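You operate a simulated robot arm through the tools that you are given. There is no shell and no other tool. Be economical: measure what you need, move in short steps, check, and stop when the job is done.

Carry out the task below with a simulated two-armed robot. There is one attempt and no reset: what you move stays moved.

JOB
Uncap the orange-band jar and put the jar in the middle drawer.
Fine: its cap stays on the table top; shut the drawer again; the other jar stays capped. Set down upright: what you pick out.

The check looks at the end state, three seconds after you hand in, the way a careful person would. Anything else that was tipped, shoved, dropped, spilled or broken makes it a failure. Lids that push on must go on centred and level and be pressed home; caps that screw on are set level and turned clockwise until they are tight.

ROBOT AND FRAMES
Two 7-joint arms with two-finger parallel grippers on one trunk, on a base that drives. Base frame: it is fixed to the floor where the robot stands at the start and does not move with it; the origin is under the middle of the robot, x ahead of it, y to its left, z up; the surface under the hand at the start is at about z = 860. Readings come in mm, degrees, newtons and seconds.
The left shoulder is at the start at [20, 113, 1247], the right one opposite. With the tool pointing down near the work surface each hand reaches from about 200 to 600 mm from the robot's upright axis, wherever it stands, measured 20 degrees to its own side. Places, roughly: inside of the middle drawer of the steel table [600, 400, 700]; middle drawer of the steel table [600, 400, 700]; top of the steel table with three drawers [600, 0, 900]. Payload 1.57 kg a hand.
The tool frame of a hand sits at the grasp point between the pads (the TCP): z along the fingers, y along the line on which they close. The tips reach 30 mm beyond it. Largest opening 80 mm; finger width 17, thickness 12; the body of the gripper, 40 by 82 mm, starts 80 mm behind the TCP.
Orientation is that of the tool frame in the base frame, as a unit quaternion [w, x, y, z]. With the fingers straight down and closing along the base's y, the tool's x points along the base's -x, its y along +y and its z along -z.

CONTROLS
- The arms move only by the tool arm_command. It takes "left_steps", "right_steps" or both (then of equal length, played together; a hand with none holds still); each is a list of rows, each a list of 3 entries, a list of its own where there are three numbers: the gripper command, from -1 (shut) to 1 (fully open), values between in proportion, then the shift along the base's x, y, z in units of 50 mm (1.0 is 50 mm), then the turn, a rotation vector about the base's x, y, z in units of 5 degrees (1.0 is 5 degrees). In form: [[claw, [dx, dy, dz], [ax, ay, az]], ...]. A call has 1 to 8 rows; each row shifts and turns the commanded pose from where the row before left it. A call with a number of a shift or a turn outside -1 to 1 is refused whole. Each row takes 0.2 s and may step no farther than 50 mm and 8.6 degrees from the row before; otherwise, or with a gripper value out of range, the whole call is refused. A pose out of reach is approached as far as the arm can. The call stops where the force on the tool passes 40 N (or 10 N more than at its start, if that is more) or the arm is blocked; 0.2 s more then pass. Each finger travels about 45 mm/s and halts on what it meets, pressing with about 33 N; the grip force reading is that of the motor and also rises with nothing between the fingers. The clock runs only during rows and for 0.2 s after the last one: add rows that do not move to give the fingers time. The reply holds the time, the measured pose of the TCP, the force on the tool along the base axes, the opening and the grip force, in the units named above and with some noise, with the torque about the TCP (base axes, N m) and any sound that the robot's microphone picked up.
- Cameras (640 x 400 px; columns grow to the right, rows downward): "scene" is now at [86.6, 39.3, 1365.8]; the picture's right is [0.45, -0.89, 0.00], its down [-0.56, -0.29, -0.77] and it looks along [0.69, 0.35, -0.63] (base axes); focal length 227 px, centre (320, 200). "left" rides on the left gripper at [72, 7, -122] in its tool frame; the picture's right is [-0.09, 1.00, 0.00], its down [-0.84, -0.08, -0.54] and it looks along [-0.54, -0.05, 0.84] (tool axes); focal length 238 px, centre (320, 200). "right" rides on the right gripper at [72, -7, -122] in its tool frame; the picture's right is [0.09, 1.00, 0.00], its down [-0.84, 0.08, -0.54] and it looks along [-0.54, 0.05, 0.84] (tool axes); focal length 238 px, centre (320, 200). There is no depth. A picture from a camera that has moved, and an enlarged one, comes with that camera's place and axes in the base frame and with its lens.
- grab_frame(camera): a new picture of that camera. No time passes.
- slide_trunk(by): slides the trunk up (or, below 0, down) by that many mm; the arms and the scene camera ride with it, the base frame stays. It gives what a move gives, with no picture.
- roll_base(legs): drives the robot by 1 to 6 legs, each [ahead, left, turn to the left] in mm, mm and degrees, along the robot's own axes; the way and the turn of a leg run together, so that a leg with both is an arc; at most 1500 mm and 180 degrees a leg. The arms and the cameras ride along, it lands a little off, and it stops where it bumps. It gives what a move gives.
- pan_tilt(pan, tilt): turns the head with the scene camera to pan (to the left, within 80 degrees either way) and tilt (down, from -29 to 69), counted from straight ahead of the robot. It gives what a move gives.
- close_up(camera, box): a new picture of the part [left, top, right, bottom] of that camera's present view, enlarged. No time passes.
- sign_off(): hands the job in; it is judged then, once.

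Work in short steps. Places have to be worked out from the pictures, the camera data and where the tool is seen: move nearer, look again, correct. Check each grasp and each placing, and mend what went wrong. You have 120 turns and 92 pictures in all, those below and enlarged ones among them. Open the grippers and draw the arms clear of the work before you hand the job in, unless the task says otherwise; then end with one line.

The tools are called after ">>>" as a command line: name --argument value ..., lists and objects as JSON in quotes. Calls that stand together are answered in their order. arm_command: Moves the arms, as the interface text tells. Its arguments: {"type":"object","properties":{"left_steps":{"type":"array","items":{"type":"array"}},"right_steps":{"type":"array","items":{"type":"array"}}},"required":[]} The other tools are called the same way: slide_trunk (by) slides the trunk up or down; roll_base (legs) drives the base; pan_tilt (pan, tilt) turns the head that bears the scene camera; grab_frame (camera) takes a picture; close_up (camera, box) takes an enlarged picture of a part of a camera's view; sign_off () hands the job in.

At the start:

```text
clock: 0.0
left_position: [432.3, 348.0, 1227.3]
left_tool_rot: [0.0, 0.0, 1.0, 0.001]
left_contact_force: [1.0, -0.6, 0.0]
left_moment: [0.0, 0.01, 0.02]
left_gripper_width: 79.8
left_finger_force: 0.1
right_position: [455.1, -86.5, 1188.8]
right_tool_rot: [0.0, -0.001, 1.0, 0.0]
right_contact_force: [-0.6, -0.5, -0.6]
right_moment: [0.01, 0.0, 0.04]
right_gripper_width: 79.9
right_finger_force: 0.0
trunk travel left (down, up): [-300.0, 270.0]
robot x, y, heading: [-1.7, -4.3, -0.1]
head pan, tilt: [26.9, 39.3]
```

scene: 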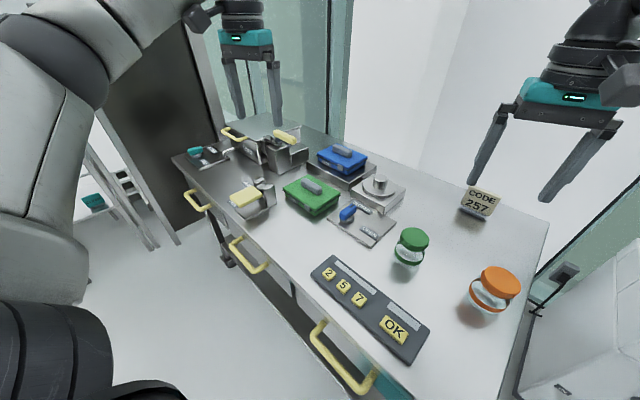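
right: 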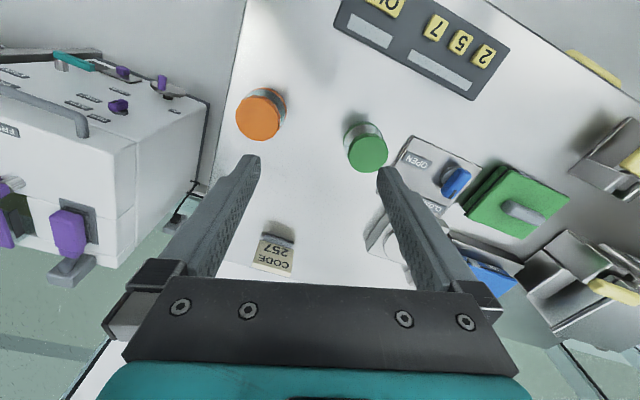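
left: 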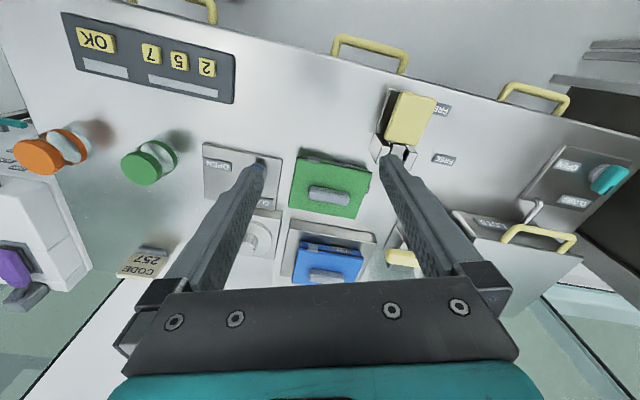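

I start by looking more closely at the table, the locks and the labels.

>>> close_up --camera "scene" --box '[170, 110, 410, 260]'

>>> close_up --camera "left" --box '[180, 20, 640, 300]'

>>> close_up --camera "scene" --box '[220, 200, 560, 400]'

```text
2.67 times, centred on (290, 185) of scene
camera zoom: at [86.6, 39.3, 1365.8], right [0.45, -0.89, 0.0], down [-0.56, -0.29, -0.77], along [0.69, 0.35, -0.63], focal length 605 px, centre (400, 240)
```

zoom: 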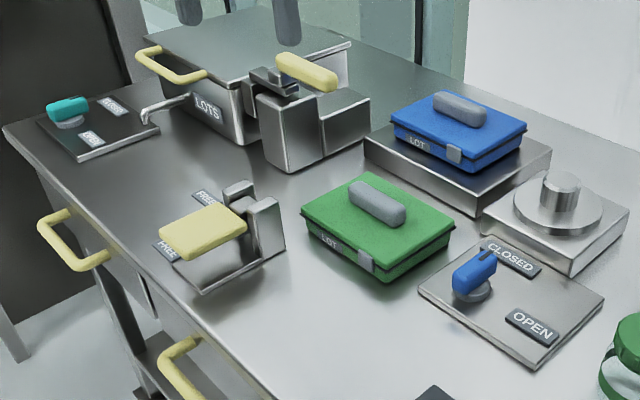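

```text
1.39 times, centred on (410, 160) of left
camera zoom: at [360.3, 355.6, 1349.0], right [0.09, 1.0, 0.0], down [0.84, -0.08, 0.54], along [0.54, -0.05, -0.84], focal length 332 px, centre (195, 256)
```

zoom: 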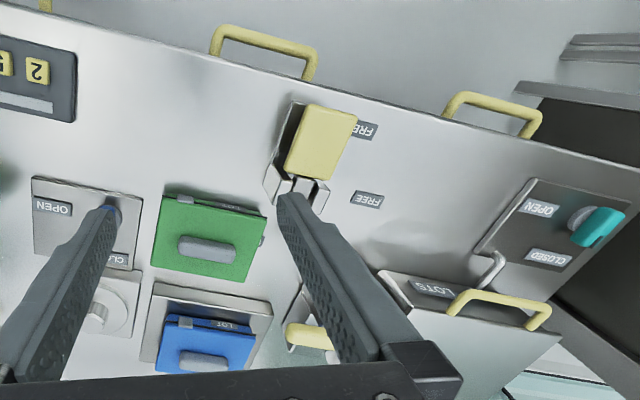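

```text
1.88 times, centred on (390, 300) of scene
camera zoom: at [86.6, 39.3, 1365.8], right [0.45, -0.89, 0.0], down [-0.56, -0.29, -0.77], along [0.69, 0.35, -0.63], focal length 427 px, centre (188, 12)
```

zoom: 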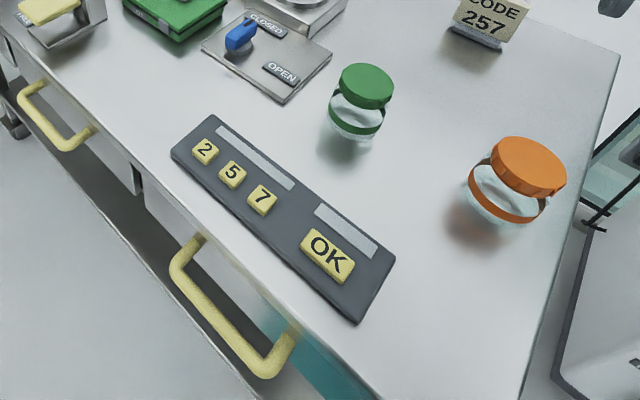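

I judge the orange jar to be at about (475,-175), with the cap near z 940. The table is turned relative to the base frame. I'll enlarge the jars and the yellow latch, and tilt the head down to see the drawer fronts.

>>> close_up --camera "right" --box '[210, 60, 410, 185]'

>>> close_up --camera "scene" --box '[380, 210, 540, 320]'

>>> close_up --camera "scene" --box '[170, 170, 300, 300]'

```text
3.20 times, centred on (310, 122) of right
camera zoom: at [383.5, -92.6, 1310.8], right [-0.09, 1.0, 0.0], down [0.84, 0.08, 0.54], along [0.54, 0.05, -0.84], focal length 763 px, centre (352, 448)
```

zoom: 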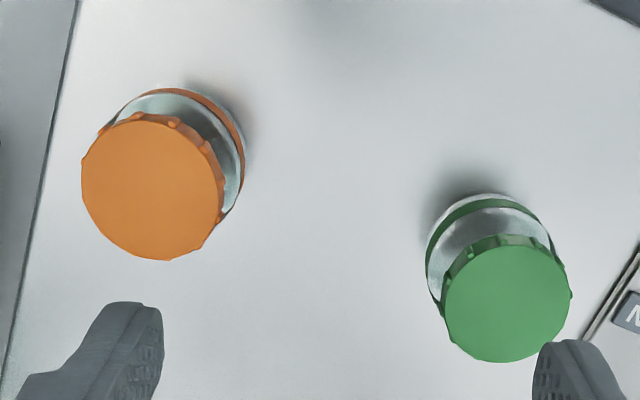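

```text
3.64 times, centred on (460, 265) of scene
camera zoom: at [86.6, 39.3, 1365.8], right [0.45, -0.89, 0.0], down [-0.56, -0.29, -0.77], along [0.69, 0.35, -0.63], focal length 825 px, centre (-189, -36)
```

zoom: 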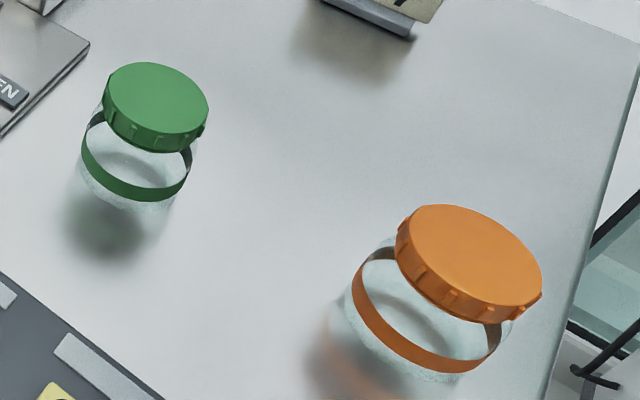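

```text
3.08 times, centred on (235, 235) of scene
camera zoom: at [86.6, 39.3, 1365.8], right [0.45, -0.89, 0.0], down [-0.56, -0.29, -0.77], along [0.69, 0.35, -0.63], focal length 698 px, centre (582, 92)
```

zoom: 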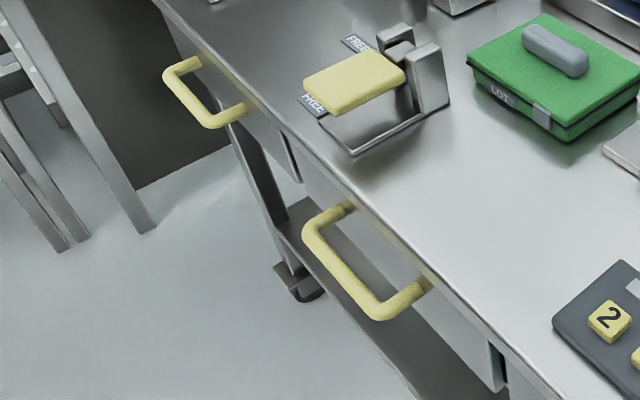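

The orange cap triangulates to about (481,-176), with its top near z 950 and a diameter of about 65 mm. I bring the right hand above it with the fingers open, well clear, and look again.

>>> arm_command --right_steps '[[1, [0.26, -0.9, -0.4], [0, 0, 0]], [1, [0.26, -0.9, -0.8], [0, 0, 0]], [1, [0, 0, -0.8], [0, 0, 0]], [1, [0, 0, 0], [0, 0, 0]]]'

>>> grab_frame --camera "right"

>>> pan_tilt --pan -12 --tilt 45

>>> grab_frame --camera "scene"

```text
refused: row 1 steps farther than a row can; nothing moved
```

```text
82 pictures are left
camera right: at [383.5, -92.6, 1310.8], right [-0.09, 1.0, 0.0], down [0.84, 0.08, 0.54], along [0.54, 0.05, -0.84], focal length 238 px, centre (320, 200)
```

right: 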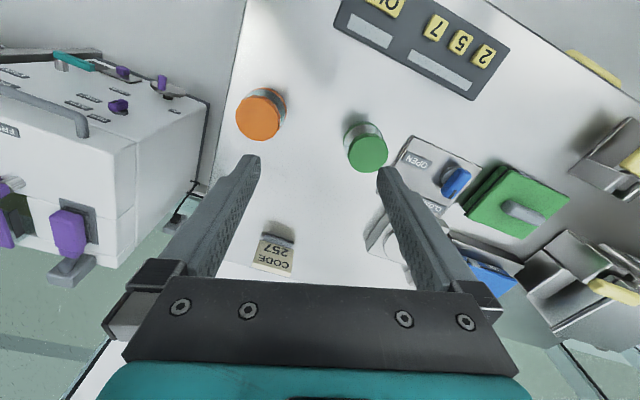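

```text
clock: 1.1
left_position: [432.0, 348.1, 1228.5]
left_tool_rot: [0.0, -0.001, 1.0, -0.001]
left_contact_force: [0.5, -0.4, -0.5]
left_moment: [-0.02, 0.0, 0.04]
left_gripper_width: 80.2
left_finger_force: 0.1
right_position: [453.8, -86.5, 1188.2]
right_tool_rot: [0.001, 0.001, 1.0, -0.001]
right_contact_force: [0.8, -0.3, -0.6]
right_moment: [-0.02, -0.03, 0.01]
right_gripper_width: 79.8
right_finger_force: 0.1
trunk travel left (down, up): [-300.0, 270.0]
robot x, y, heading: [1.0, -0.6, 0.0]
head pan, tilt: [-12.0, 45.0]
```

```text
81 pictures are left
camera scene: at [89.9, -16.2, 1357.5], right [-0.21, -0.98, 0.0], down [-0.69, 0.15, -0.71], along [0.69, -0.15, -0.71], focal length 227 px, centre (320, 200)
```

scene: 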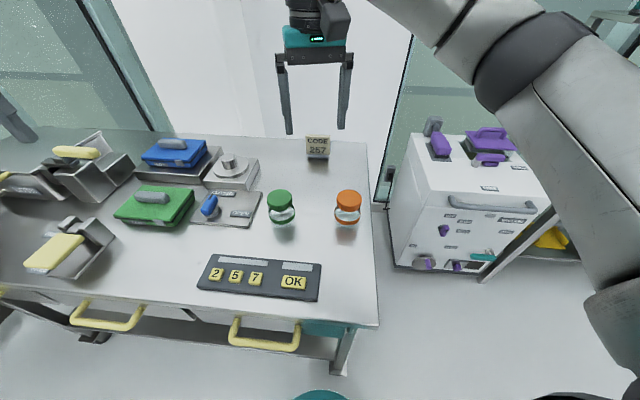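

The rows must stay within 50 mm in total, so I repeat the move in smaller steps.

>>> arm_command --right_steps '[[1, [0.14, -0.45, -0.5], [0, 0, 0]], [1, [0.14, -0.45, -0.5], [0, 0, 0]], [1, [0.13, -0.45, -0.5], [0, 0, 0]], [1, [0.13, -0.45, -0.5], [0, 0, 0]], [1, [0, 0, 0], [0, 0, 0]]]'

>>> grab_frame --camera "right"

>>> close_up --camera "scene" --box '[240, 150, 400, 250]'

```text
clock: 2.2
left_position: [431.7, 349.1, 1227.9]
left_tool_rot: [0.0, 0.0, 1.0, 0.001]
left_contact_force: [-0.4, -0.2, -0.2]
left_moment: [0.0, 0.01, -0.03]
left_gripper_width: 80.3
left_finger_force: 0.0
right_position: [481.9, -175.6, 1088.3]
right_tool_rot: [0.0, 0.0, 1.0, 0.0]
right_contact_force: [-0.2, -0.3, -0.1]
right_moment: [0.01, -0.02, 0.0]
right_gripper_width: 79.9
right_finger_force: 0.1
trunk travel left (down, up): [-300.0, 270.0]
robot x, y, heading: [-0.4, -0.5, -0.0]
head pan, tilt: [-12.0, 45.0]
```

```text
80 pictures are left
camera right: at [410.0, -182.4, 1211.2], right [-0.09, 1.0, 0.0], down [0.84, 0.08, 0.54], along [0.54, 0.05, -0.84], focal length 238 px, centre (320, 200)
```

right: 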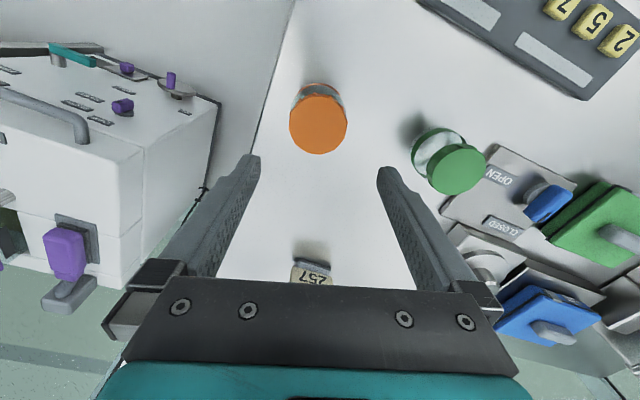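

```text
4.00 times, centred on (320, 200) of scene
camera zoom: at [89.8, -16.1, 1357.5], right [-0.21, -0.98, 0.0], down [-0.69, 0.15, -0.71], along [0.69, -0.15, -0.71], focal length 907 px, centre (320, 200)
```

zoom: 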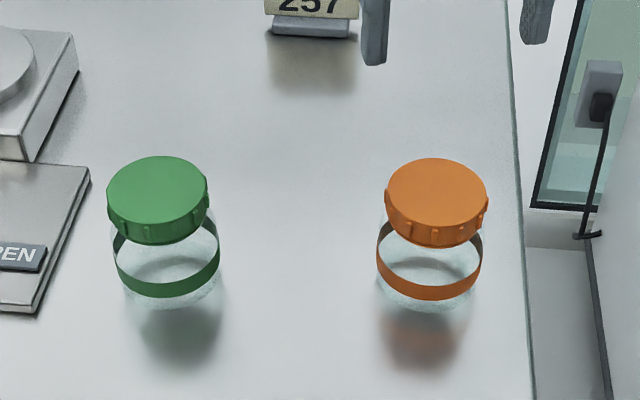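

Two views now put the cap at about (475,-177), with its top near z 955. I descend so the tips are just at the height of the cap top, then check alignment.

>>> arm_command --right_steps '[[1, [-0.12, -0.03, -0.7], [0, 0, 0]], [1, [0, 0, -0.7], [0, 0, 0]], [1, [0, 0, -0.4], [0, 0, 0]], [1, [0, 0, 0], [0, 0, 0]]]'

>>> grab_frame --camera "right"

>>> close_up --camera "scene" --box '[270, 150, 430, 250]'

```text
clock: 3.2
left_position: [431.7, 349.3, 1227.9]
left_tool_rot: [0.0, 0.0, 1.0, 0.0]
left_contact_force: [-0.3, -0.2, 0.5]
left_moment: [0.02, -0.05, 0.01]
left_gripper_width: 80.1
left_finger_force: 0.1
right_position: [476.4, -178.3, 999.2]
right_tool_rot: [0.001, 0.0, 1.0, 0.0]
right_contact_force: [0.2, 0.2, -0.3]
right_moment: [0.03, -0.01, -0.02]
right_gripper_width: 79.8
right_finger_force: 0.0
trunk travel left (down, up): [-300.0, 270.0]
robot x, y, heading: [-3.9, 0.0, -0.3]
head pan, tilt: [-12.0, 45.0]
```

```text
78 pictures are left
camera right: at [405.2, -184.2, 1121.1], right [-0.09, 1.0, 0.0], down [0.84, 0.08, 0.54], along [0.54, 0.05, -0.84], focal length 238 px, centre (320, 200)
```

right: 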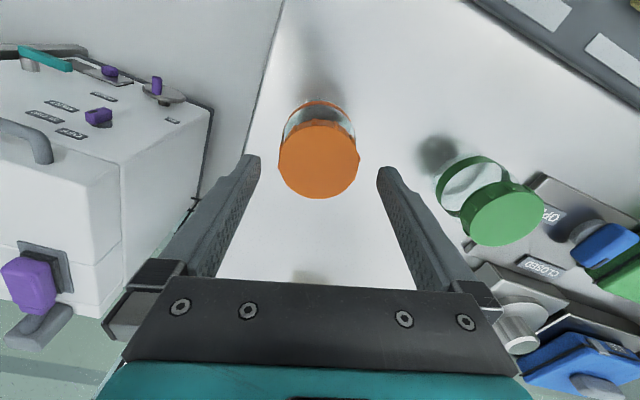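

```text
4.00 times, centred on (350, 200) of scene
camera zoom: at [89.8, -16.3, 1357.5], right [-0.21, -0.98, 0.0], down [-0.69, 0.15, -0.71], along [0.69, -0.15, -0.71], focal length 907 px, centre (200, 200)
```

zoom: 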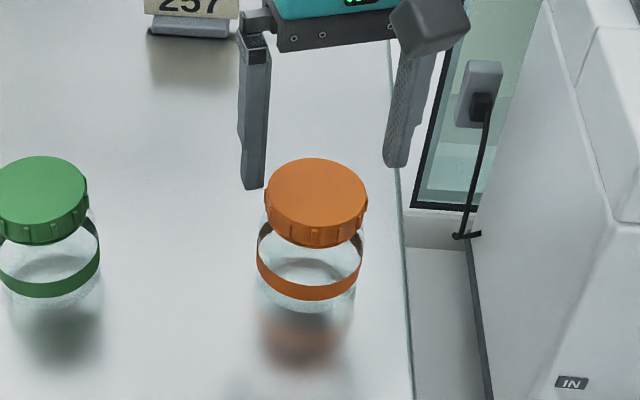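

The cap sits centred between the fingers at about (475,-179), top at about 955. I descend to TCP z 966, so the tips overlap only the cap skirt, then close on it.

>>> arm_command --right_steps '[[1, [-0.02, -0.01, -0.36], [0, 0, 0]], [1, [0, 0, -0.3], [0, 0, 0]], [1, [0, 0, 0], [0, 0, 0]], [-0.2, [0, 0, 0], [0, 0, 0]], [-0.2, [0, 0, 0], [0, 0, 0]], [-0.2, [0, 0, 0], [0, 0, 0]]]'

>>> close_up --camera "scene" --box '[270, 150, 430, 250]'

```text
clock: 4.7
left_position: [432.3, 348.4, 1228.0]
left_tool_rot: [0.0, 0.0, 1.0, 0.001]
left_contact_force: [0.5, -0.8, -0.8]
left_moment: [-0.02, 0.01, 0.0]
left_gripper_width: 80.1
left_finger_force: 0.1
right_position: [476.7, -178.4, 967.0]
right_tool_rot: [0.0, 0.0, 1.0, 0.001]
right_contact_force: [-0.6, -0.3, 0.3]
right_moment: [-0.02, -0.03, -0.04]
right_gripper_width: 61.8
right_finger_force: 30.9
trunk travel left (down, up): [-300.0, 270.0]
robot x, y, heading: [-0.0, 3.2, 0.1]
head pan, tilt: [-12.0, 45.0]
```

```text
4.00 times, centred on (350, 200) of scene
camera zoom: at [89.9, -16.4, 1357.5], right [-0.21, -0.98, 0.0], down [-0.69, 0.15, -0.71], along [0.69, -0.15, -0.71], focal length 907 px, centre (200, 200)
```

zoom: 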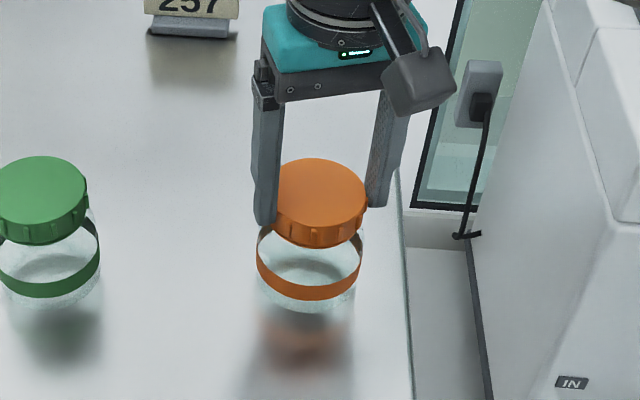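

The cap is gripped at 61.8 mm. I'll lift the jar by its cap into free air, while the left hand starts turning to a horizontal pose so it can hold the jar body from the side.

>>> arm_command --right_steps '[[-1, [0, 0, 0.3], [0, 0, 0]], [-1, [0, 0, 0.6], [0, 0, 0]], [-1, [0.18, 0.29, 0.45], [0, 0, 0]], [-1, [0.18, 0.29, 0.45], [0, 0, 0]], [-1, [0.18, 0.29, 0.45], [0, 0, 0]], [-1, [0.18, 0.29, 0.45], [0, 0, 0]], [-1, [0.18, 0.29, 0.45], [0, 0, 0]], [-1, [0.18, 0.29, 0.45], [0, 0, 0]]]' --left_steps '[[1, [0.2, 0, -0.15], [-0.015, -1, -0.333]], [1, [0.2, 0, -0.15], [-0.044, -1, -0.333]], [1, [0.2, 0, -0.15], [-0.073, -1, -0.333]], [1, [0.2, 0, -0.15], [-0.1, -0.995, -0.333]], [1, [0.2, 0, -0.15], [-0.13, -0.99, -0.333]], [1, [0.2, 0, -0.15], [-0.16, -0.987, -0.333]], [1, [0.2, 0, -0.15], [-0.188, -0.98, -0.333]], [1, [0.2, 0, -0.15], [-0.216, -0.976, -0.333]]]'

>>> grab_frame --camera "scene"

```text
clock: 6.5
left_position: [511.7, 349.6, 1168.3]
left_tool_rot: [0.341, 0.11, 0.933, -0.04]
left_contact_force: [-0.2, 1.0, 0.2]
left_moment: [-0.02, 0.01, -0.03]
left_gripper_width: 80.1
left_finger_force: 0.1
right_position: [527.2, -89.3, 1144.4]
right_tool_rot: [-0.001, 0.0, 1.0, 0.0]
right_contact_force: [-0.3, -0.8, -0.2]
right_moment: [0.01, 0.0, -0.01]
right_gripper_width: 0.1
right_finger_force: 21.5
trunk travel left (down, up): [-300.0, 270.0]
robot x, y, heading: [-0.0, -3.1, -0.1]
head pan, tilt: [-12.0, 45.0]
```

```text
75 pictures are left
camera scene: at [89.7, -15.6, 1357.5], right [-0.21, -0.98, 0.0], down [-0.69, 0.15, -0.71], along [0.69, -0.15, -0.71], focal length 227 px, centre (320, 200)
```

scene: 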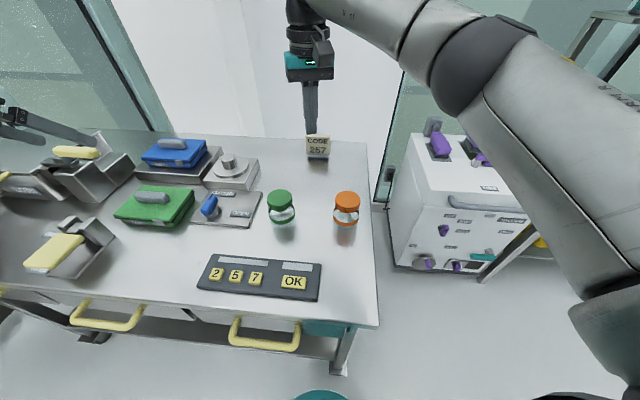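

The grip slipped off, but the jar is still standing. I check its place, and where the skirt and shoulder are, before a deeper grip.

>>> close_up --camera "scene" --box '[305, 175, 385, 235]'

>>> close_up --camera "right" --box '[160, 0, 360, 125]'

```text
6.67 times, centred on (345, 205) of scene
camera zoom: at [89.7, -15.6, 1357.5], right [-0.21, -0.98, 0.0], down [-0.69, 0.15, -0.71], along [0.69, -0.15, -0.71], focal length 1512 px, centre (153, 167)
```

zoom: 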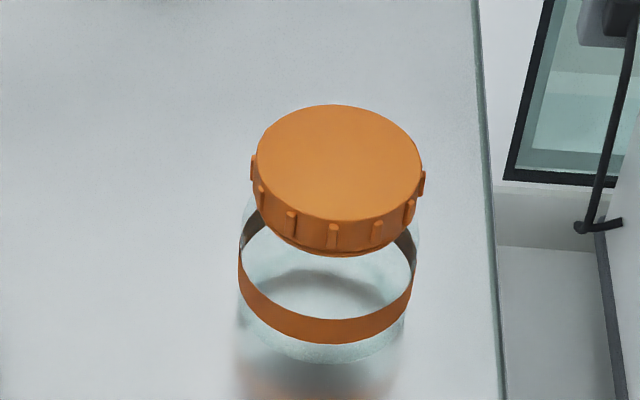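

```text
3.20 times, centred on (260, 62) of right
camera zoom: at [456.6, -96.6, 1266.6], right [-0.09, 1.0, 0.0], down [0.84, 0.08, 0.54], along [0.54, 0.05, -0.84], focal length 763 px, centre (512, 640)
```

zoom: 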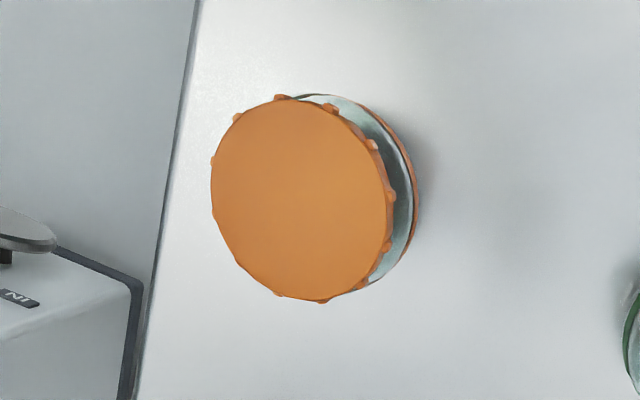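

The jar is now at about (477,-169), with its cap top perhaps nearer z 947 than I thought, so only about 10 mm was gripped. I return above it and check the alignment.

>>> arm_command --right_steps '[[1, [-0.25, -0.4, 0], [0, 0, 0]], [1, [-0.25, -0.4, 0], [0, 0, 0]], [1, [-0.25, -0.4, -0.4], [0, 0, 0]], [1, [-0.25, -0.4, -0.7], [0, 0, 0]], [1, [0, 0, -0.9], [0, 0, 0]], [1, [0, 0, -0.9], [0, 0, 0]], [1, [0, 0, 0], [0, 0, 0]]]'

>>> grab_frame --camera "right"

```text
clock: 8.1
left_position: [512.6, 348.6, 1167.7]
left_tool_rot: [0.34, 0.11, 0.933, -0.041]
left_contact_force: [-0.8, 0.0, 0.1]
left_moment: [-0.02, -0.03, -0.01]
left_gripper_width: 79.8
left_finger_force: 0.0
right_position: [477.3, -173.8, 999.9]
right_tool_rot: [0.0, 0.0, 1.0, 0.0]
right_contact_force: [0.1, -0.4, 0.0]
right_moment: [0.0, -0.02, -0.01]
right_gripper_width: 80.0
right_finger_force: 0.0
trunk travel left (down, up): [-300.0, 270.0]
robot x, y, heading: [1.9, 1.4, -0.0]
head pan, tilt: [-12.0, 45.0]
```

```text
72 pictures are left
camera right: at [406.5, -180.2, 1122.6], right [-0.09, 1.0, 0.0], down [0.84, 0.08, 0.54], along [0.54, 0.05, -0.84], focal length 238 px, centre (320, 200)
```

right: 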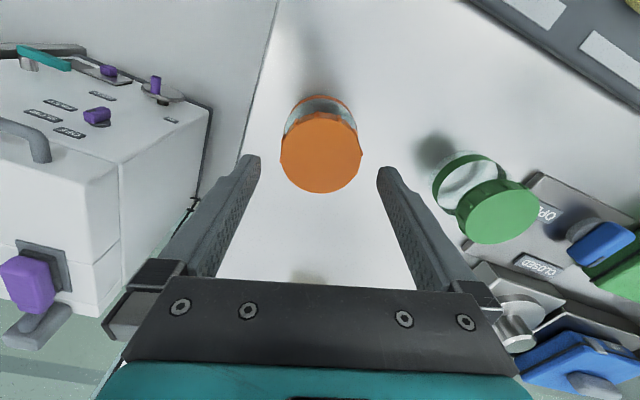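

The cap is centred at about (475.5,-174). I descend deeper this time, to TCP about 957, close fully and wait for the grip.

>>> arm_command --right_steps '[[1, [-0.04, 0, -0.5], [0, 0, 0]], [1, [0, 0, -0.36], [0, 0, 0]], [1, [0, 0, 0], [0, 0, 0]], [-1, [0, 0, 0], [0, 0, 0]], [-1, [0, 0, 0], [0, 0, 0]], [-1, [0, 0, 0], [0, 0, 0]]]'

>>> close_up --camera "scene" --box '[305, 165, 385, 225]'

```text
clock: 9.4
left_position: [511.2, 347.9, 1168.0]
left_tool_rot: [0.339, 0.11, 0.933, -0.04]
left_contact_force: [0.7, 0.5, 0.0]
left_moment: [0.03, 0.01, 0.0]
left_gripper_width: 79.7
left_finger_force: 0.0
right_position: [475.5, -170.5, 957.5]
right_tool_rot: [0.0, 0.0, 1.0, 0.0]
right_contact_force: [0.6, -0.8, 0.5]
right_moment: [-0.02, -0.03, -0.01]
right_gripper_width: 62.3
right_finger_force: 31.1
trunk travel left (down, up): [-300.0, 270.0]
robot x, y, heading: [-3.7, 0.2, 0.0]
head pan, tilt: [-12.0, 45.0]
```

```text
6.67 times, centred on (345, 195) of scene
camera zoom: at [89.9, -16.4, 1357.5], right [-0.21, -0.98, 0.0], down [-0.69, 0.15, -0.71], along [0.69, -0.15, -0.71], focal length 1512 px, centre (153, 233)
```

zoom: 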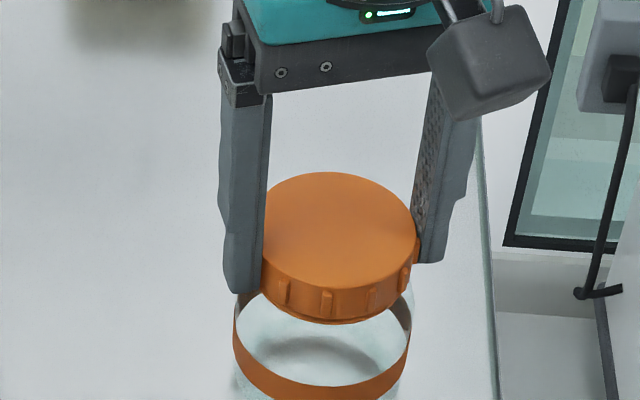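

The pads now cover the whole skirt. I lift gently by 20 mm to test the hold.

>>> arm_command --right_steps '[[-1, [0, 0, 0.1], [0, 0, 0]], [-1, [0, 0, 0.15], [0, 0, 0]], [-1, [0, 0, 0.15], [0, 0, 0]], [-1, [0, 0, 0], [0, 0, 0]]]'

>>> close_up --camera "scene" --box '[305, 165, 385, 225]'

```text
clock: 10.4
left_position: [511.4, 349.2, 1168.1]
left_tool_rot: [0.34, 0.11, 0.933, -0.04]
left_contact_force: [-0.3, 0.5, 0.1]
left_moment: [-0.01, 0.01, -0.03]
left_gripper_width: 80.1
left_finger_force: 0.1
right_position: [477.6, -170.3, 977.2]
right_tool_rot: [0.0, -0.001, 1.0, 0.0]
right_contact_force: [1.0, -0.1, -2.3]
right_moment: [0.01, 0.02, 0.02]
right_gripper_width: 62.4
right_finger_force: 33.2
trunk travel left (down, up): [-300.0, 270.0]
robot x, y, heading: [3.4, 4.0, -0.0]
head pan, tilt: [-12.0, 45.0]
```

```text
6.67 times, centred on (345, 195) of scene
camera zoom: at [90.0, -16.4, 1357.4], right [-0.21, -0.98, 0.0], down [-0.69, 0.15, -0.71], along [0.69, -0.15, -0.71], focal length 1512 px, centre (153, 233)
```

zoom: 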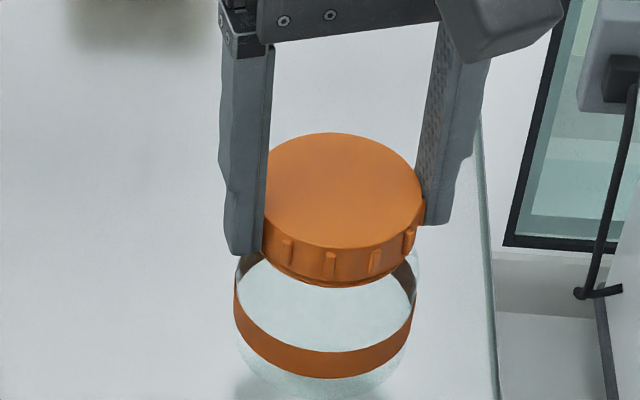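

The jar lifts with about 2.3 N of weight and holds. I carry it up to about (530,-88,1145) and continue turning the left hand.

>>> arm_command --right_steps '[[-1, [0, 0, 0.4], [0, 0, 0]], [-1, [0.15, 0.23, 0.42], [0, 0, 0]], [-1, [0.15, 0.23, 0.42], [0, 0, 0]], [-1, [0.15, 0.23, 0.42], [0, 0, 0]], [-1, [0.15, 0.23, 0.42], [0, 0, 0]], [-1, [0.15, 0.23, 0.42], [0, 0, 0]], [-1, [0.15, 0.23, 0.42], [0, 0, 0]], [-1, [0.15, 0.23, 0.42], [0, 0, 0]]]' --left_steps '[[1, [0, 0, -0.1], [-0.245, -0.97, -0.333]], [1, [0, 0, -0.1], [-0.272, -0.962, -0.333]], [1, [0, 0, -0.1], [-0.3, -0.954, -0.333]], [1, [0, 0, -0.1], [-0.329, -0.944, -0.333]], [1, [0, 0, -0.1], [-0.355, -0.935, -0.333]], [1, [0, 0, -0.1], [-0.383, -0.924, -0.333]], [1, [0, 0, -0.1], [-0.41, -0.912, -0.333]], [1, [0, 0, -0.1], [-0.435, -0.9, -0.333]]]'

>>> arm_command --left_steps '[[1, [0, 0, 0], [-0.462, -0.887, -0.333]], [1, [0, 0, 0], [-0.488, -0.873, -0.333]], [1, [0, 0, 0], [0, 0, 0]]]'

>>> pan_tilt --pan -5 --tilt 28

>>> grab_frame --camera "scene"

```text
clock: 12.2
left_position: [512.3, 349.6, 1126.3]
left_tool_rot: [0.626, 0.175, 0.746, -0.147]
left_contact_force: [-0.3, 0.1, 0.3]
left_moment: [0.02, 0.0, 0.03]
left_gripper_width: 80.3
left_finger_force: 0.0
right_position: [531.0, -91.1, 1142.9]
right_tool_rot: [0.0, 0.0, 1.0, -0.001]
right_contact_force: [-0.3, 0.8, -2.6]
right_moment: [-0.02, 0.0, 0.01]
right_gripper_width: 62.0
right_finger_force: 32.7
trunk travel left (down, up): [-300.0, 270.0]
robot x, y, heading: [1.6, -1.3, 0.1]
head pan, tilt: [-12.0, 45.0]
```

```text
clock: 13.1
left_position: [511.6, 349.1, 1127.0]
left_tool_rot: [0.683, 0.183, 0.683, -0.182]
left_contact_force: [-0.1, 0.3, -0.7]
left_moment: [-0.01, 0.04, 0.02]
left_gripper_width: 79.8
left_finger_force: 0.0
right_position: [529.3, -91.7, 1142.9]
right_tool_rot: [0.0, 0.0, 1.0, 0.0]
right_contact_force: [-0.3, 0.0, -2.8]
right_moment: [0.01, 0.03, -0.04]
right_gripper_width: 62.2
right_finger_force: 32.6
trunk travel left (down, up): [-300.0, 270.0]
robot x, y, heading: [-2.7, 1.9, -0.1]
head pan, tilt: [-12.0, 45.0]
```

```text
clock: 13.8
left_position: [511.6, 348.6, 1128.8]
left_tool_rot: [0.683, 0.183, 0.683, -0.184]
left_contact_force: [-0.3, -0.4, -0.8]
left_moment: [0.01, 0.02, 0.01]
left_gripper_width: 80.0
left_finger_force: 0.0
right_position: [530.5, -92.3, 1142.7]
right_tool_rot: [0.0, 0.0, 1.0, 0.0]
right_contact_force: [0.4, -0.8, -2.2]
right_moment: [0.01, -0.01, 0.03]
right_gripper_width: 62.0
right_finger_force: 32.9
trunk travel left (down, up): [-300.0, 270.0]
robot x, y, heading: [-1.4, -0.8, -0.2]
head pan, tilt: [-5.0, 28.0]
```

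```text
69 pictures are left
camera scene: at [101.4, -7.4, 1383.2], right [-0.09, -1.0, 0.0], down [-0.47, 0.04, -0.88], along [0.88, -0.08, -0.47], focal length 227 px, centre (320, 200)
```

scene: 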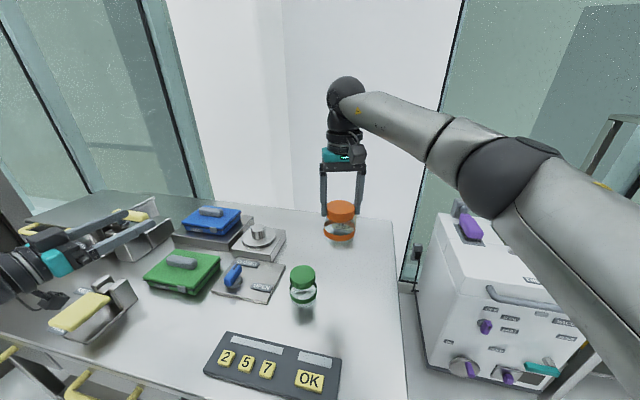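

The left hand is level now (fingers pointing (0.87,-0.5,0)). I move the jar 30 mm further out for elbow room and bring the left hand to a standoff behind it at body height.

>>> arm_command --right_steps '[[-1, [0.15, 0, 0], [0, 0, 0]], [-1, [0.15, 0, 0], [0, 0, 0]], [-1, [0.15, 0, 0], [0, 0, 0]], [-1, [0.15, 0, 0], [0, 0, 0]], [-1, [0, 0, 0], [0, 0, 0]], [-1, [0, 0, 0], [0, 0, 0]], [-1, [0, 0, 0], [0, 0, 0]], [-1, [0, 0, 0], [0, 0, 0]]]' --left_steps '[[1, [-0.2, -0.9, -0.11], [0, 0, 0]], [1, [-0.2, -0.9, -0.11], [0, 0, 0]], [1, [-0.2, -0.9, -0.11], [0, 0, 0]], [1, [-0.2, -0.9, -0.11], [0, 0, 0]], [1, [-0.1, -0.9, -0.11], [0, 0, 0]], [1, [0, -0.9, -0.11], [0, 0, 0]], [1, [0, -0.9, -0.1], [0, 0, 0]], [1, [0, -0.7, -0.1], [0, 0, 0]]]'

>>> grab_frame --camera "scene"

>>> grab_frame --camera "left"

```text
clock: 15.7
left_position: [464.9, -3.2, 1084.1]
left_tool_rot: [0.683, 0.184, 0.683, -0.184]
left_contact_force: [0.1, 1.0, 0.2]
left_moment: [0.0, 0.04, -0.01]
left_gripper_width: 79.9
left_finger_force: 0.0
right_position: [559.6, -92.0, 1144.0]
right_tool_rot: [0.0, 0.0, 1.0, 0.0]
right_contact_force: [-0.4, -0.1, -1.9]
right_moment: [0.02, 0.03, -0.01]
right_gripper_width: 62.4
right_finger_force: 33.1
trunk travel left (down, up): [-300.0, 270.0]
robot x, y, heading: [0.7, -2.2, -0.1]
head pan, tilt: [-5.0, 28.0]
```

```text
68 pictures are left
camera scene: at [101.3, -7.8, 1383.2], right [-0.09, -1.0, 0.0], down [-0.47, 0.04, -0.88], along [0.88, -0.08, -0.47], focal length 227 px, centre (320, 200)
```

scene: 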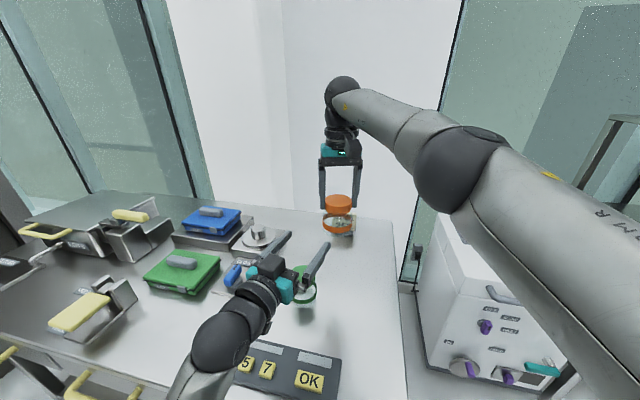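

```text
67 pictures are left
camera left: at [363.2, 63.7, 1012.2], right [0.5, 0.86, 0.09], down [-0.51, 0.2, 0.84], along [0.7, -0.46, 0.54], focal length 238 px, centre (320, 200)
```

left: 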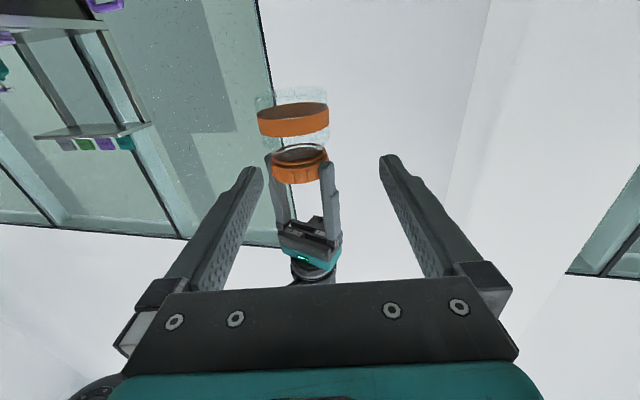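

The jar body is seen spanning z about 1046 to 1105. I go to the aligned standoff at z 1076 and check the centring.

>>> arm_command --left_steps '[[1, [0.17, -0.5, -0.08], [0, 0, 0]], [1, [0.35, -0.48, -0.08], [0, 0, 0]], [1, [0, 0, 0], [0, 0, 0]], [1, [0, 0, 0], [0, 0, 0]]]'

>>> grab_frame --camera "left"

```text
clock: 16.6
left_position: [491.8, -51.3, 1075.6]
left_tool_rot: [0.683, 0.185, 0.682, -0.183]
left_contact_force: [-0.5, -0.1, -0.1]
left_moment: [-0.03, 0.01, -0.01]
left_gripper_width: 80.1
left_finger_force: 0.0
right_position: [560.5, -91.8, 1144.6]
right_tool_rot: [0.0, 0.0, 1.0, 0.0]
right_contact_force: [-0.3, 0.6, -2.2]
right_moment: [0.0, 0.03, 0.01]
right_gripper_width: 62.3
right_finger_force: 33.8
trunk travel left (down, up): [-300.0, 270.0]
robot x, y, heading: [2.9, 2.7, -0.1]
head pan, tilt: [-5.0, 28.0]
```

```text
66 pictures are left
camera left: at [389.9, 15.7, 1002.4], right [0.5, 0.86, 0.09], down [-0.51, 0.2, 0.84], along [0.7, -0.46, 0.54], focal length 238 px, centre (320, 200)
```

left: 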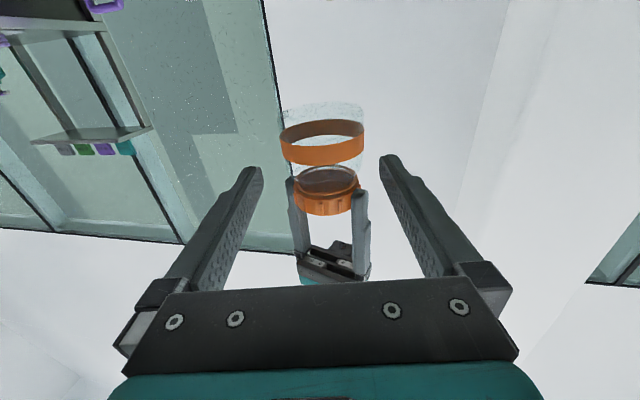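

The jar is centred between the open fingers. I advance 80 mm along the finger direction in small rows, then close.

>>> arm_command --left_steps '[[1, [0.346, -0.2, 0], [0, 0, 0]], [1, [0.346, -0.2, 0], [0, 0, 0]], [1, [0.346, -0.2, 0], [0, 0, 0]], [1, [0.346, -0.2, 0], [0, 0, 0]], [1, [0, 0, 0], [0, 0, 0]]]'

>>> grab_frame --camera "left"

>>> close_up --camera "scene" --box '[260, 140, 420, 260]'

```text
clock: 17.9
left_position: [561.9, -90.9, 1077.4]
left_tool_rot: [0.684, 0.184, 0.682, -0.183]
left_contact_force: [-0.5, -0.1, -1.0]
left_moment: [0.01, 0.02, 0.04]
left_gripper_width: 79.9
left_finger_force: 0.0
right_position: [559.9, -91.0, 1143.6]
right_tool_rot: [0.0, -0.001, 1.0, 0.0]
right_contact_force: [-0.1, 0.0, -2.8]
right_moment: [0.02, 0.02, -0.03]
right_gripper_width: 62.3
right_finger_force: 32.6
trunk travel left (down, up): [-300.0, 270.0]
robot x, y, heading: [1.0, 3.8, -0.1]
head pan, tilt: [-5.0, 28.0]
```

```text
65 pictures are left
camera left: at [460.9, -23.5, 1004.0], right [0.5, 0.86, 0.09], down [-0.51, 0.2, 0.84], along [0.7, -0.46, 0.54], focal length 238 px, centre (320, 200)
```

left: 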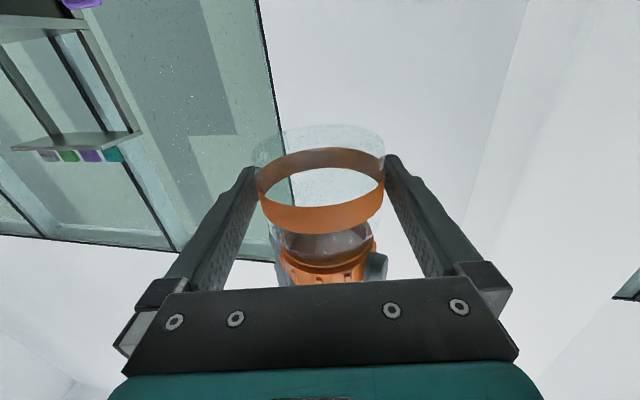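

```text
3.33 times, centred on (340, 200) of scene
camera zoom: at [101.2, -7.3, 1383.2], right [-0.09, -1.0, 0.0], down [-0.47, 0.04, -0.88], along [0.88, -0.08, -0.47], focal length 756 px, centre (253, 200)
```

zoom: 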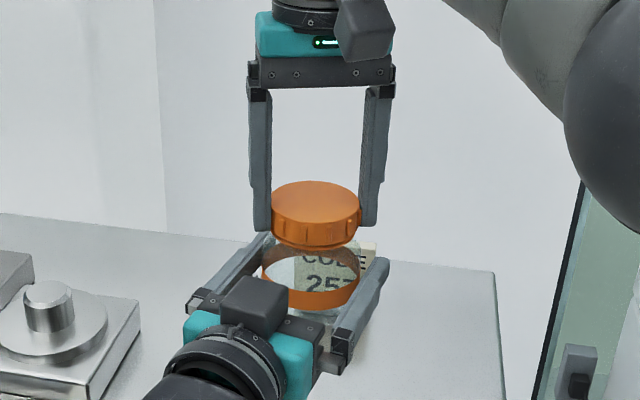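

The fingers straddle the jar body properly. I close the left hand on it, then begin turning the cap counter-clockwise.

>>> arm_command --left_steps '[[-1, [0, 0, 0], [0, 0, 0]], [-1, [0, 0, 0], [0, 0, 0]], [-1, [0, 0, 0], [0, 0, 0]]]'

>>> arm_command --right_steps '[[-1, [0, 0, 0], [0, 0, 1]], [-1, [0, 0, 0], [0, 0, 1]], [-1, [0, 0, 0], [0, 0, 1]], [-1, [0, 0, 0], [0, 0, 1]]]' --left_steps '[[-1, [0, 0, 0], [0, 0, 0]], [-1, [0, 0, 0], [0, 0, 0]], [-1, [0, 0, 0], [0, 0, 0]], [-1, [0, 0, 0], [0, 0, 0]]]'

>>> close_up --camera "scene" --box '[260, 140, 420, 260]'

```text
clock: 18.6
left_position: [561.7, -91.0, 1077.6]
left_tool_rot: [0.683, 0.183, 0.683, -0.182]
left_contact_force: [3.6, 1.4, 0.3]
left_moment: [-0.03, 0.17, 0.01]
left_gripper_width: 70.8
left_finger_force: 32.6
right_position: [560.6, -91.7, 1143.5]
right_tool_rot: [-0.001, 0.0, 1.0, -0.001]
right_contact_force: [-4.6, -1.2, -3.0]
right_moment: [-0.06, 0.15, -0.03]
right_gripper_width: 62.4
right_finger_force: 33.2
trunk travel left (down, up): [-300.0, 270.0]
robot x, y, heading: [3.7, -0.4, 0.1]
head pan, tilt: [-5.0, 28.0]
```

```text
clock: 19.6
left_position: [562.3, -90.1, 1076.6]
left_tool_rot: [0.683, 0.184, 0.683, -0.183]
left_contact_force: [-5.3, 10.2, 0.0]
left_moment: [-0.57, -0.43, 0.01]
left_gripper_width: 70.6
left_finger_force: 33.3
right_position: [559.8, -92.9, 1144.6]
right_tool_rot: [0.002, -0.151, 0.989, -0.001]
right_contact_force: [6.3, -11.6, -1.6]
right_moment: [-0.19, 0.01, -0.06]
right_gripper_width: 62.7
right_finger_force: 33.2
trunk travel left (down, up): [-300.0, 270.0]
robot x, y, heading: [2.7, 0.9, 0.2]
head pan, tilt: [-5.0, 28.0]
```

```text
3.33 times, centred on (340, 200) of scene
camera zoom: at [101.4, -7.3, 1383.2], right [-0.09, -1.0, 0.0], down [-0.47, 0.04, -0.88], along [0.88, -0.08, -0.47], focal length 756 px, centre (253, 200)
```

zoom: 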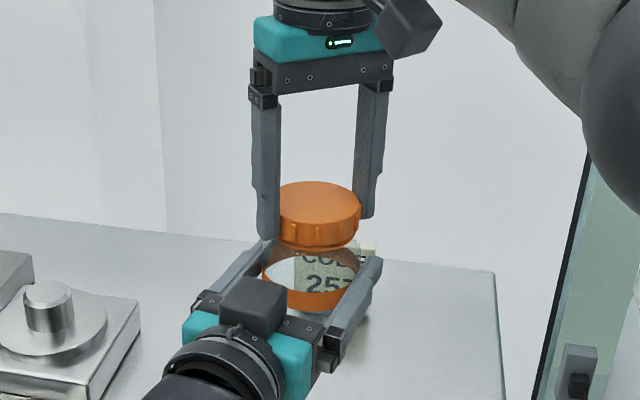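

The cap side turned about 17° with some sideways force from a slight offset. I relieve that a little and keep turning.

>>> arm_command --right_steps '[[-1, [0.02, -0.03, 0], [0, 0, 1]], [-1, [0, 0, 0.01], [0, 0, 1]], [-1, [0, 0, 0.01], [0, 0, 1]], [-1, [0, 0, 0.01], [0, 0, 1]], [-1, [0, 0, 0.01], [0, 0, 1]], [-1, [0, 0, 0.01], [0, 0, 1]]]' --left_steps '[[-1, [0, 0, 0], [0, 0, 0]], [-1, [0, 0, 0], [0, 0, 0]], [-1, [0, 0, 0], [0, 0, 0]], [-1, [0, 0, 0], [0, 0, 0]], [-1, [0, 0, 0], [0, 0, 0]], [-1, [0, 0, 0], [0, 0, 0]]]'

>>> close_up --camera "scene" --box '[300, 170, 380, 230]'

```text
clock: 21.1
left_position: [560.4, -95.1, 1077.8]
left_tool_rot: [0.683, 0.187, 0.682, -0.186]
left_contact_force: [-17.7, -20.9, 5.8]
left_moment: [0.64, -0.58, 0.11]
left_gripper_width: 71.0
left_finger_force: 33.2
right_position: [549.9, -98.5, 1147.2]
right_tool_rot: [0.006, -0.198, 0.98, 0.004]
right_contact_force: [18.1, 21.5, -9.4]
right_moment: [0.82, -0.59, 0.11]
right_gripper_width: 62.0
right_finger_force: 32.8
right hand out of reach, approached as far as the arm can: row 1, 2, 3, 4, 5, 6
trunk travel left (down, up): [-300.0, 270.0]
robot x, y, heading: [-0.9, -3.7, 0.2]
head pan, tilt: [-5.0, 28.0]
```

```text
6.67 times, centred on (340, 200) of scene
camera zoom: at [101.4, -7.1, 1383.2], right [-0.09, -1.0, 0.0], down [-0.47, 0.04, -0.88], along [0.88, -0.08, -0.47], focal length 1512 px, centre (187, 200)
```

zoom: 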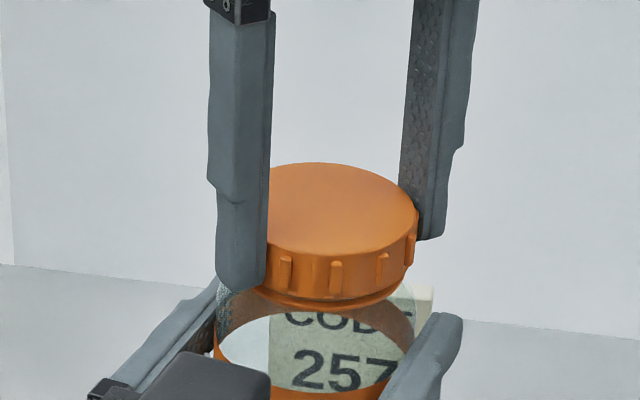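

The right wrist reached its turning limit at about +23°. The left hand holds the jar, so I open the right hand, rise clear of the cap, and turn the wrist back the other way for a longer stroke.

>>> arm_command --right_steps '[[1, [-0.02, 0.03, -0.05], [0, 0, -1]], [1, [0, 0, 0], [0, 0, -1]], [1, [0, 0, 0], [0, 0, -1]], [1, [0, 0, 0], [0, 0, -1]], [1, [0, 0, 0.2], [0, 0, -1]], [1, [0, 0, 0.4], [0, 0, -1]], [1, [0, 0, 0.4], [0, 0, -1]], [1, [0, 0, 0], [0, 0, -1]]]'

>>> arm_command --right_steps '[[1, [0, 0, 0], [0, 0, -1]], [1, [0, 0, 0], [0, 0, -1]], [1, [0, 0, 0], [0, 0, -1]], [1, [0, 0, 0], [0, 0, -1]], [1, [0, 0, 0], [0, 0, -1]], [1, [0, 0, 0], [0, 0, -1]], [1, [0, 0, 0], [0, 0, -1]], [1, [0, 0, 0], [0, 0, -1]]]'

>>> grab_frame --camera "scene"

```text
clock: 22.9
left_position: [563.2, -90.6, 1075.7]
left_tool_rot: [0.683, 0.183, 0.684, -0.182]
left_contact_force: [-0.2, 0.9, -1.3]
left_moment: [0.02, 0.0, 0.01]
left_gripper_width: 69.9
left_finger_force: 32.8
right_position: [547.9, -101.2, 1197.1]
right_tool_rot: [0.0, 0.155, 0.988, -0.001]
right_contact_force: [-0.3, 0.9, 0.1]
right_moment: [-0.05, 0.01, 0.03]
right_gripper_width: 79.9
right_finger_force: 0.0
trunk travel left (down, up): [-300.0, 270.0]
robot x, y, heading: [1.1, -0.5, -0.0]
head pan, tilt: [-5.0, 28.0]
```

```text
clock: 24.6
left_position: [562.3, -91.3, 1075.5]
left_tool_rot: [0.683, 0.184, 0.683, -0.184]
left_contact_force: [-0.5, -0.6, -1.6]
left_moment: [0.02, 0.0, -0.01]
left_gripper_width: 70.3
left_finger_force: 33.2
right_position: [546.1, -101.0, 1195.4]
right_tool_rot: [0.001, 0.482, 0.876, -0.002]
right_contact_force: [-0.4, -1.1, 0.0]
right_moment: [0.03, 0.02, 0.01]
right_gripper_width: 79.7
right_finger_force: 0.1
trunk travel left (down, up): [-300.0, 270.0]
robot x, y, heading: [-3.9, 0.8, 0.2]
head pan, tilt: [-5.0, 28.0]
```

```text
61 pictures are left
camera scene: at [101.4, -7.4, 1383.2], right [-0.09, -1.0, 0.0], down [-0.47, 0.04, -0.88], along [0.88, -0.08, -0.47], focal length 227 px, centre (320, 200)
```

scene: 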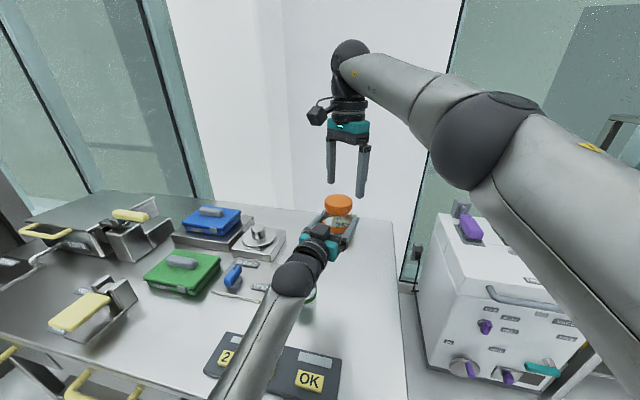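

The wrist now sits at yaw -58°. I turn a further 30° and re-centre over the cap at (560.5,-92).

>>> arm_command --right_steps '[[1, [0.1, 0.06, 0], [0, 0, -1]], [1, [0.1, 0.06, 0], [0, 0, -1]], [1, [0.1, 0.06, 0], [0, 0, -1]], [1, [0, 0, 0], [0, 0, -1]], [1, [0, 0, 0], [0, 0, -1]], [1, [0, 0, 0], [0, 0, -1]], [1, [0, 0, 0], [0, 0, 0]]]'

>>> grab_frame --camera "right"

```text
clock: 26.2
left_position: [562.8, -90.4, 1076.5]
left_tool_rot: [0.683, 0.184, 0.683, -0.184]
left_contact_force: [0.7, -0.9, -2.0]
left_moment: [0.01, 0.0, 0.03]
left_gripper_width: 69.8
left_finger_force: 33.1
right_position: [552.7, -93.8, 1195.2]
right_tool_rot: [0.0, 0.693, 0.721, -0.001]
right_contact_force: [0.1, -0.2, -0.2]
right_moment: [0.02, 0.04, 0.02]
right_gripper_width: 80.0
right_finger_force: 0.1
right hand out of reach, approached as far as the arm can: row 2, 3
trunk travel left (down, up): [-300.0, 270.0]
robot x, y, heading: [0.1, -1.2, -0.0]
head pan, tilt: [-5.0, 28.0]
```

```text
60 pictures are left
camera right: at [544.4, -22.4, 1318.0], right [0.99, 0.13, 0.0], down [0.11, -0.83, 0.54], along [0.07, -0.54, -0.84], focal length 238 px, centre (320, 200)
```

right: 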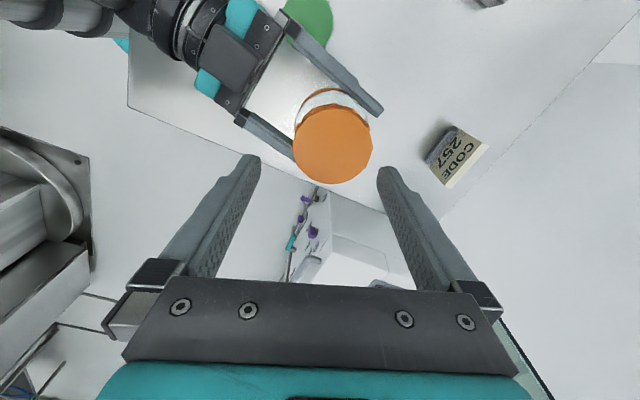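

At x = 560 the right arm is at the edge of its reach, so I draw both hands 40 mm back, with the right centred over the cap at about (522,-89.5).

>>> arm_command --right_steps '[[1, [-0.2, 0.02, 0], [0, 0, 0]], [1, [-0.2, 0.02, 0], [0, 0, 0]], [1, [-0.2, 0.02, 0], [0, 0, 0]], [1, [0, 0.02, 0], [0, 0, 0]], [1, [0, 0, 0], [0, 0, 0]]]' --left_steps '[[-1, [-0.2, 0, 0], [0, 0, 0]], [-1, [-0.2, 0, 0], [0, 0, 0]], [-1, [-0.2, 0, 0], [0, 0, 0]], [-1, [-0.2, 0, 0], [0, 0, 0]], [-1, [0, 0, 0], [0, 0, 0]]]'

>>> grab_frame --camera "right"

```text
clock: 27.4
left_position: [520.8, -90.0, 1077.5]
left_tool_rot: [0.683, 0.183, 0.683, -0.183]
left_contact_force: [0.1, 0.4, -2.6]
left_moment: [-0.02, 0.02, -0.01]
left_gripper_width: 70.2
left_finger_force: 33.4
right_position: [546.8, -86.5, 1204.9]
right_tool_rot: [0.0, 0.693, 0.721, -0.002]
right_contact_force: [-0.3, -0.4, -0.3]
right_moment: [-0.03, -0.03, -0.01]
right_gripper_width: 80.2
right_finger_force: 0.1
right hand out of reach, approached as far as the arm can: row 1, 2, 3
trunk travel left (down, up): [-300.0, 270.0]
robot x, y, heading: [3.1, 1.1, -0.2]
head pan, tilt: [-5.0, 28.0]
```

```text
59 pictures are left
camera right: at [538.5, -13.9, 1326.8], right [0.99, 0.13, 0.0], down [0.11, -0.83, 0.54], along [0.07, -0.54, -0.84], focal length 238 px, centre (320, 200)
```

right: 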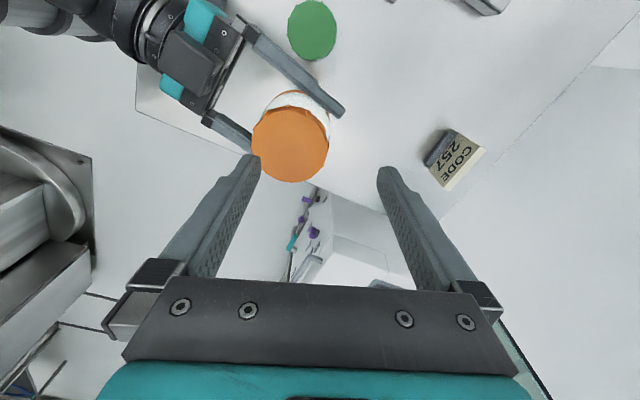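

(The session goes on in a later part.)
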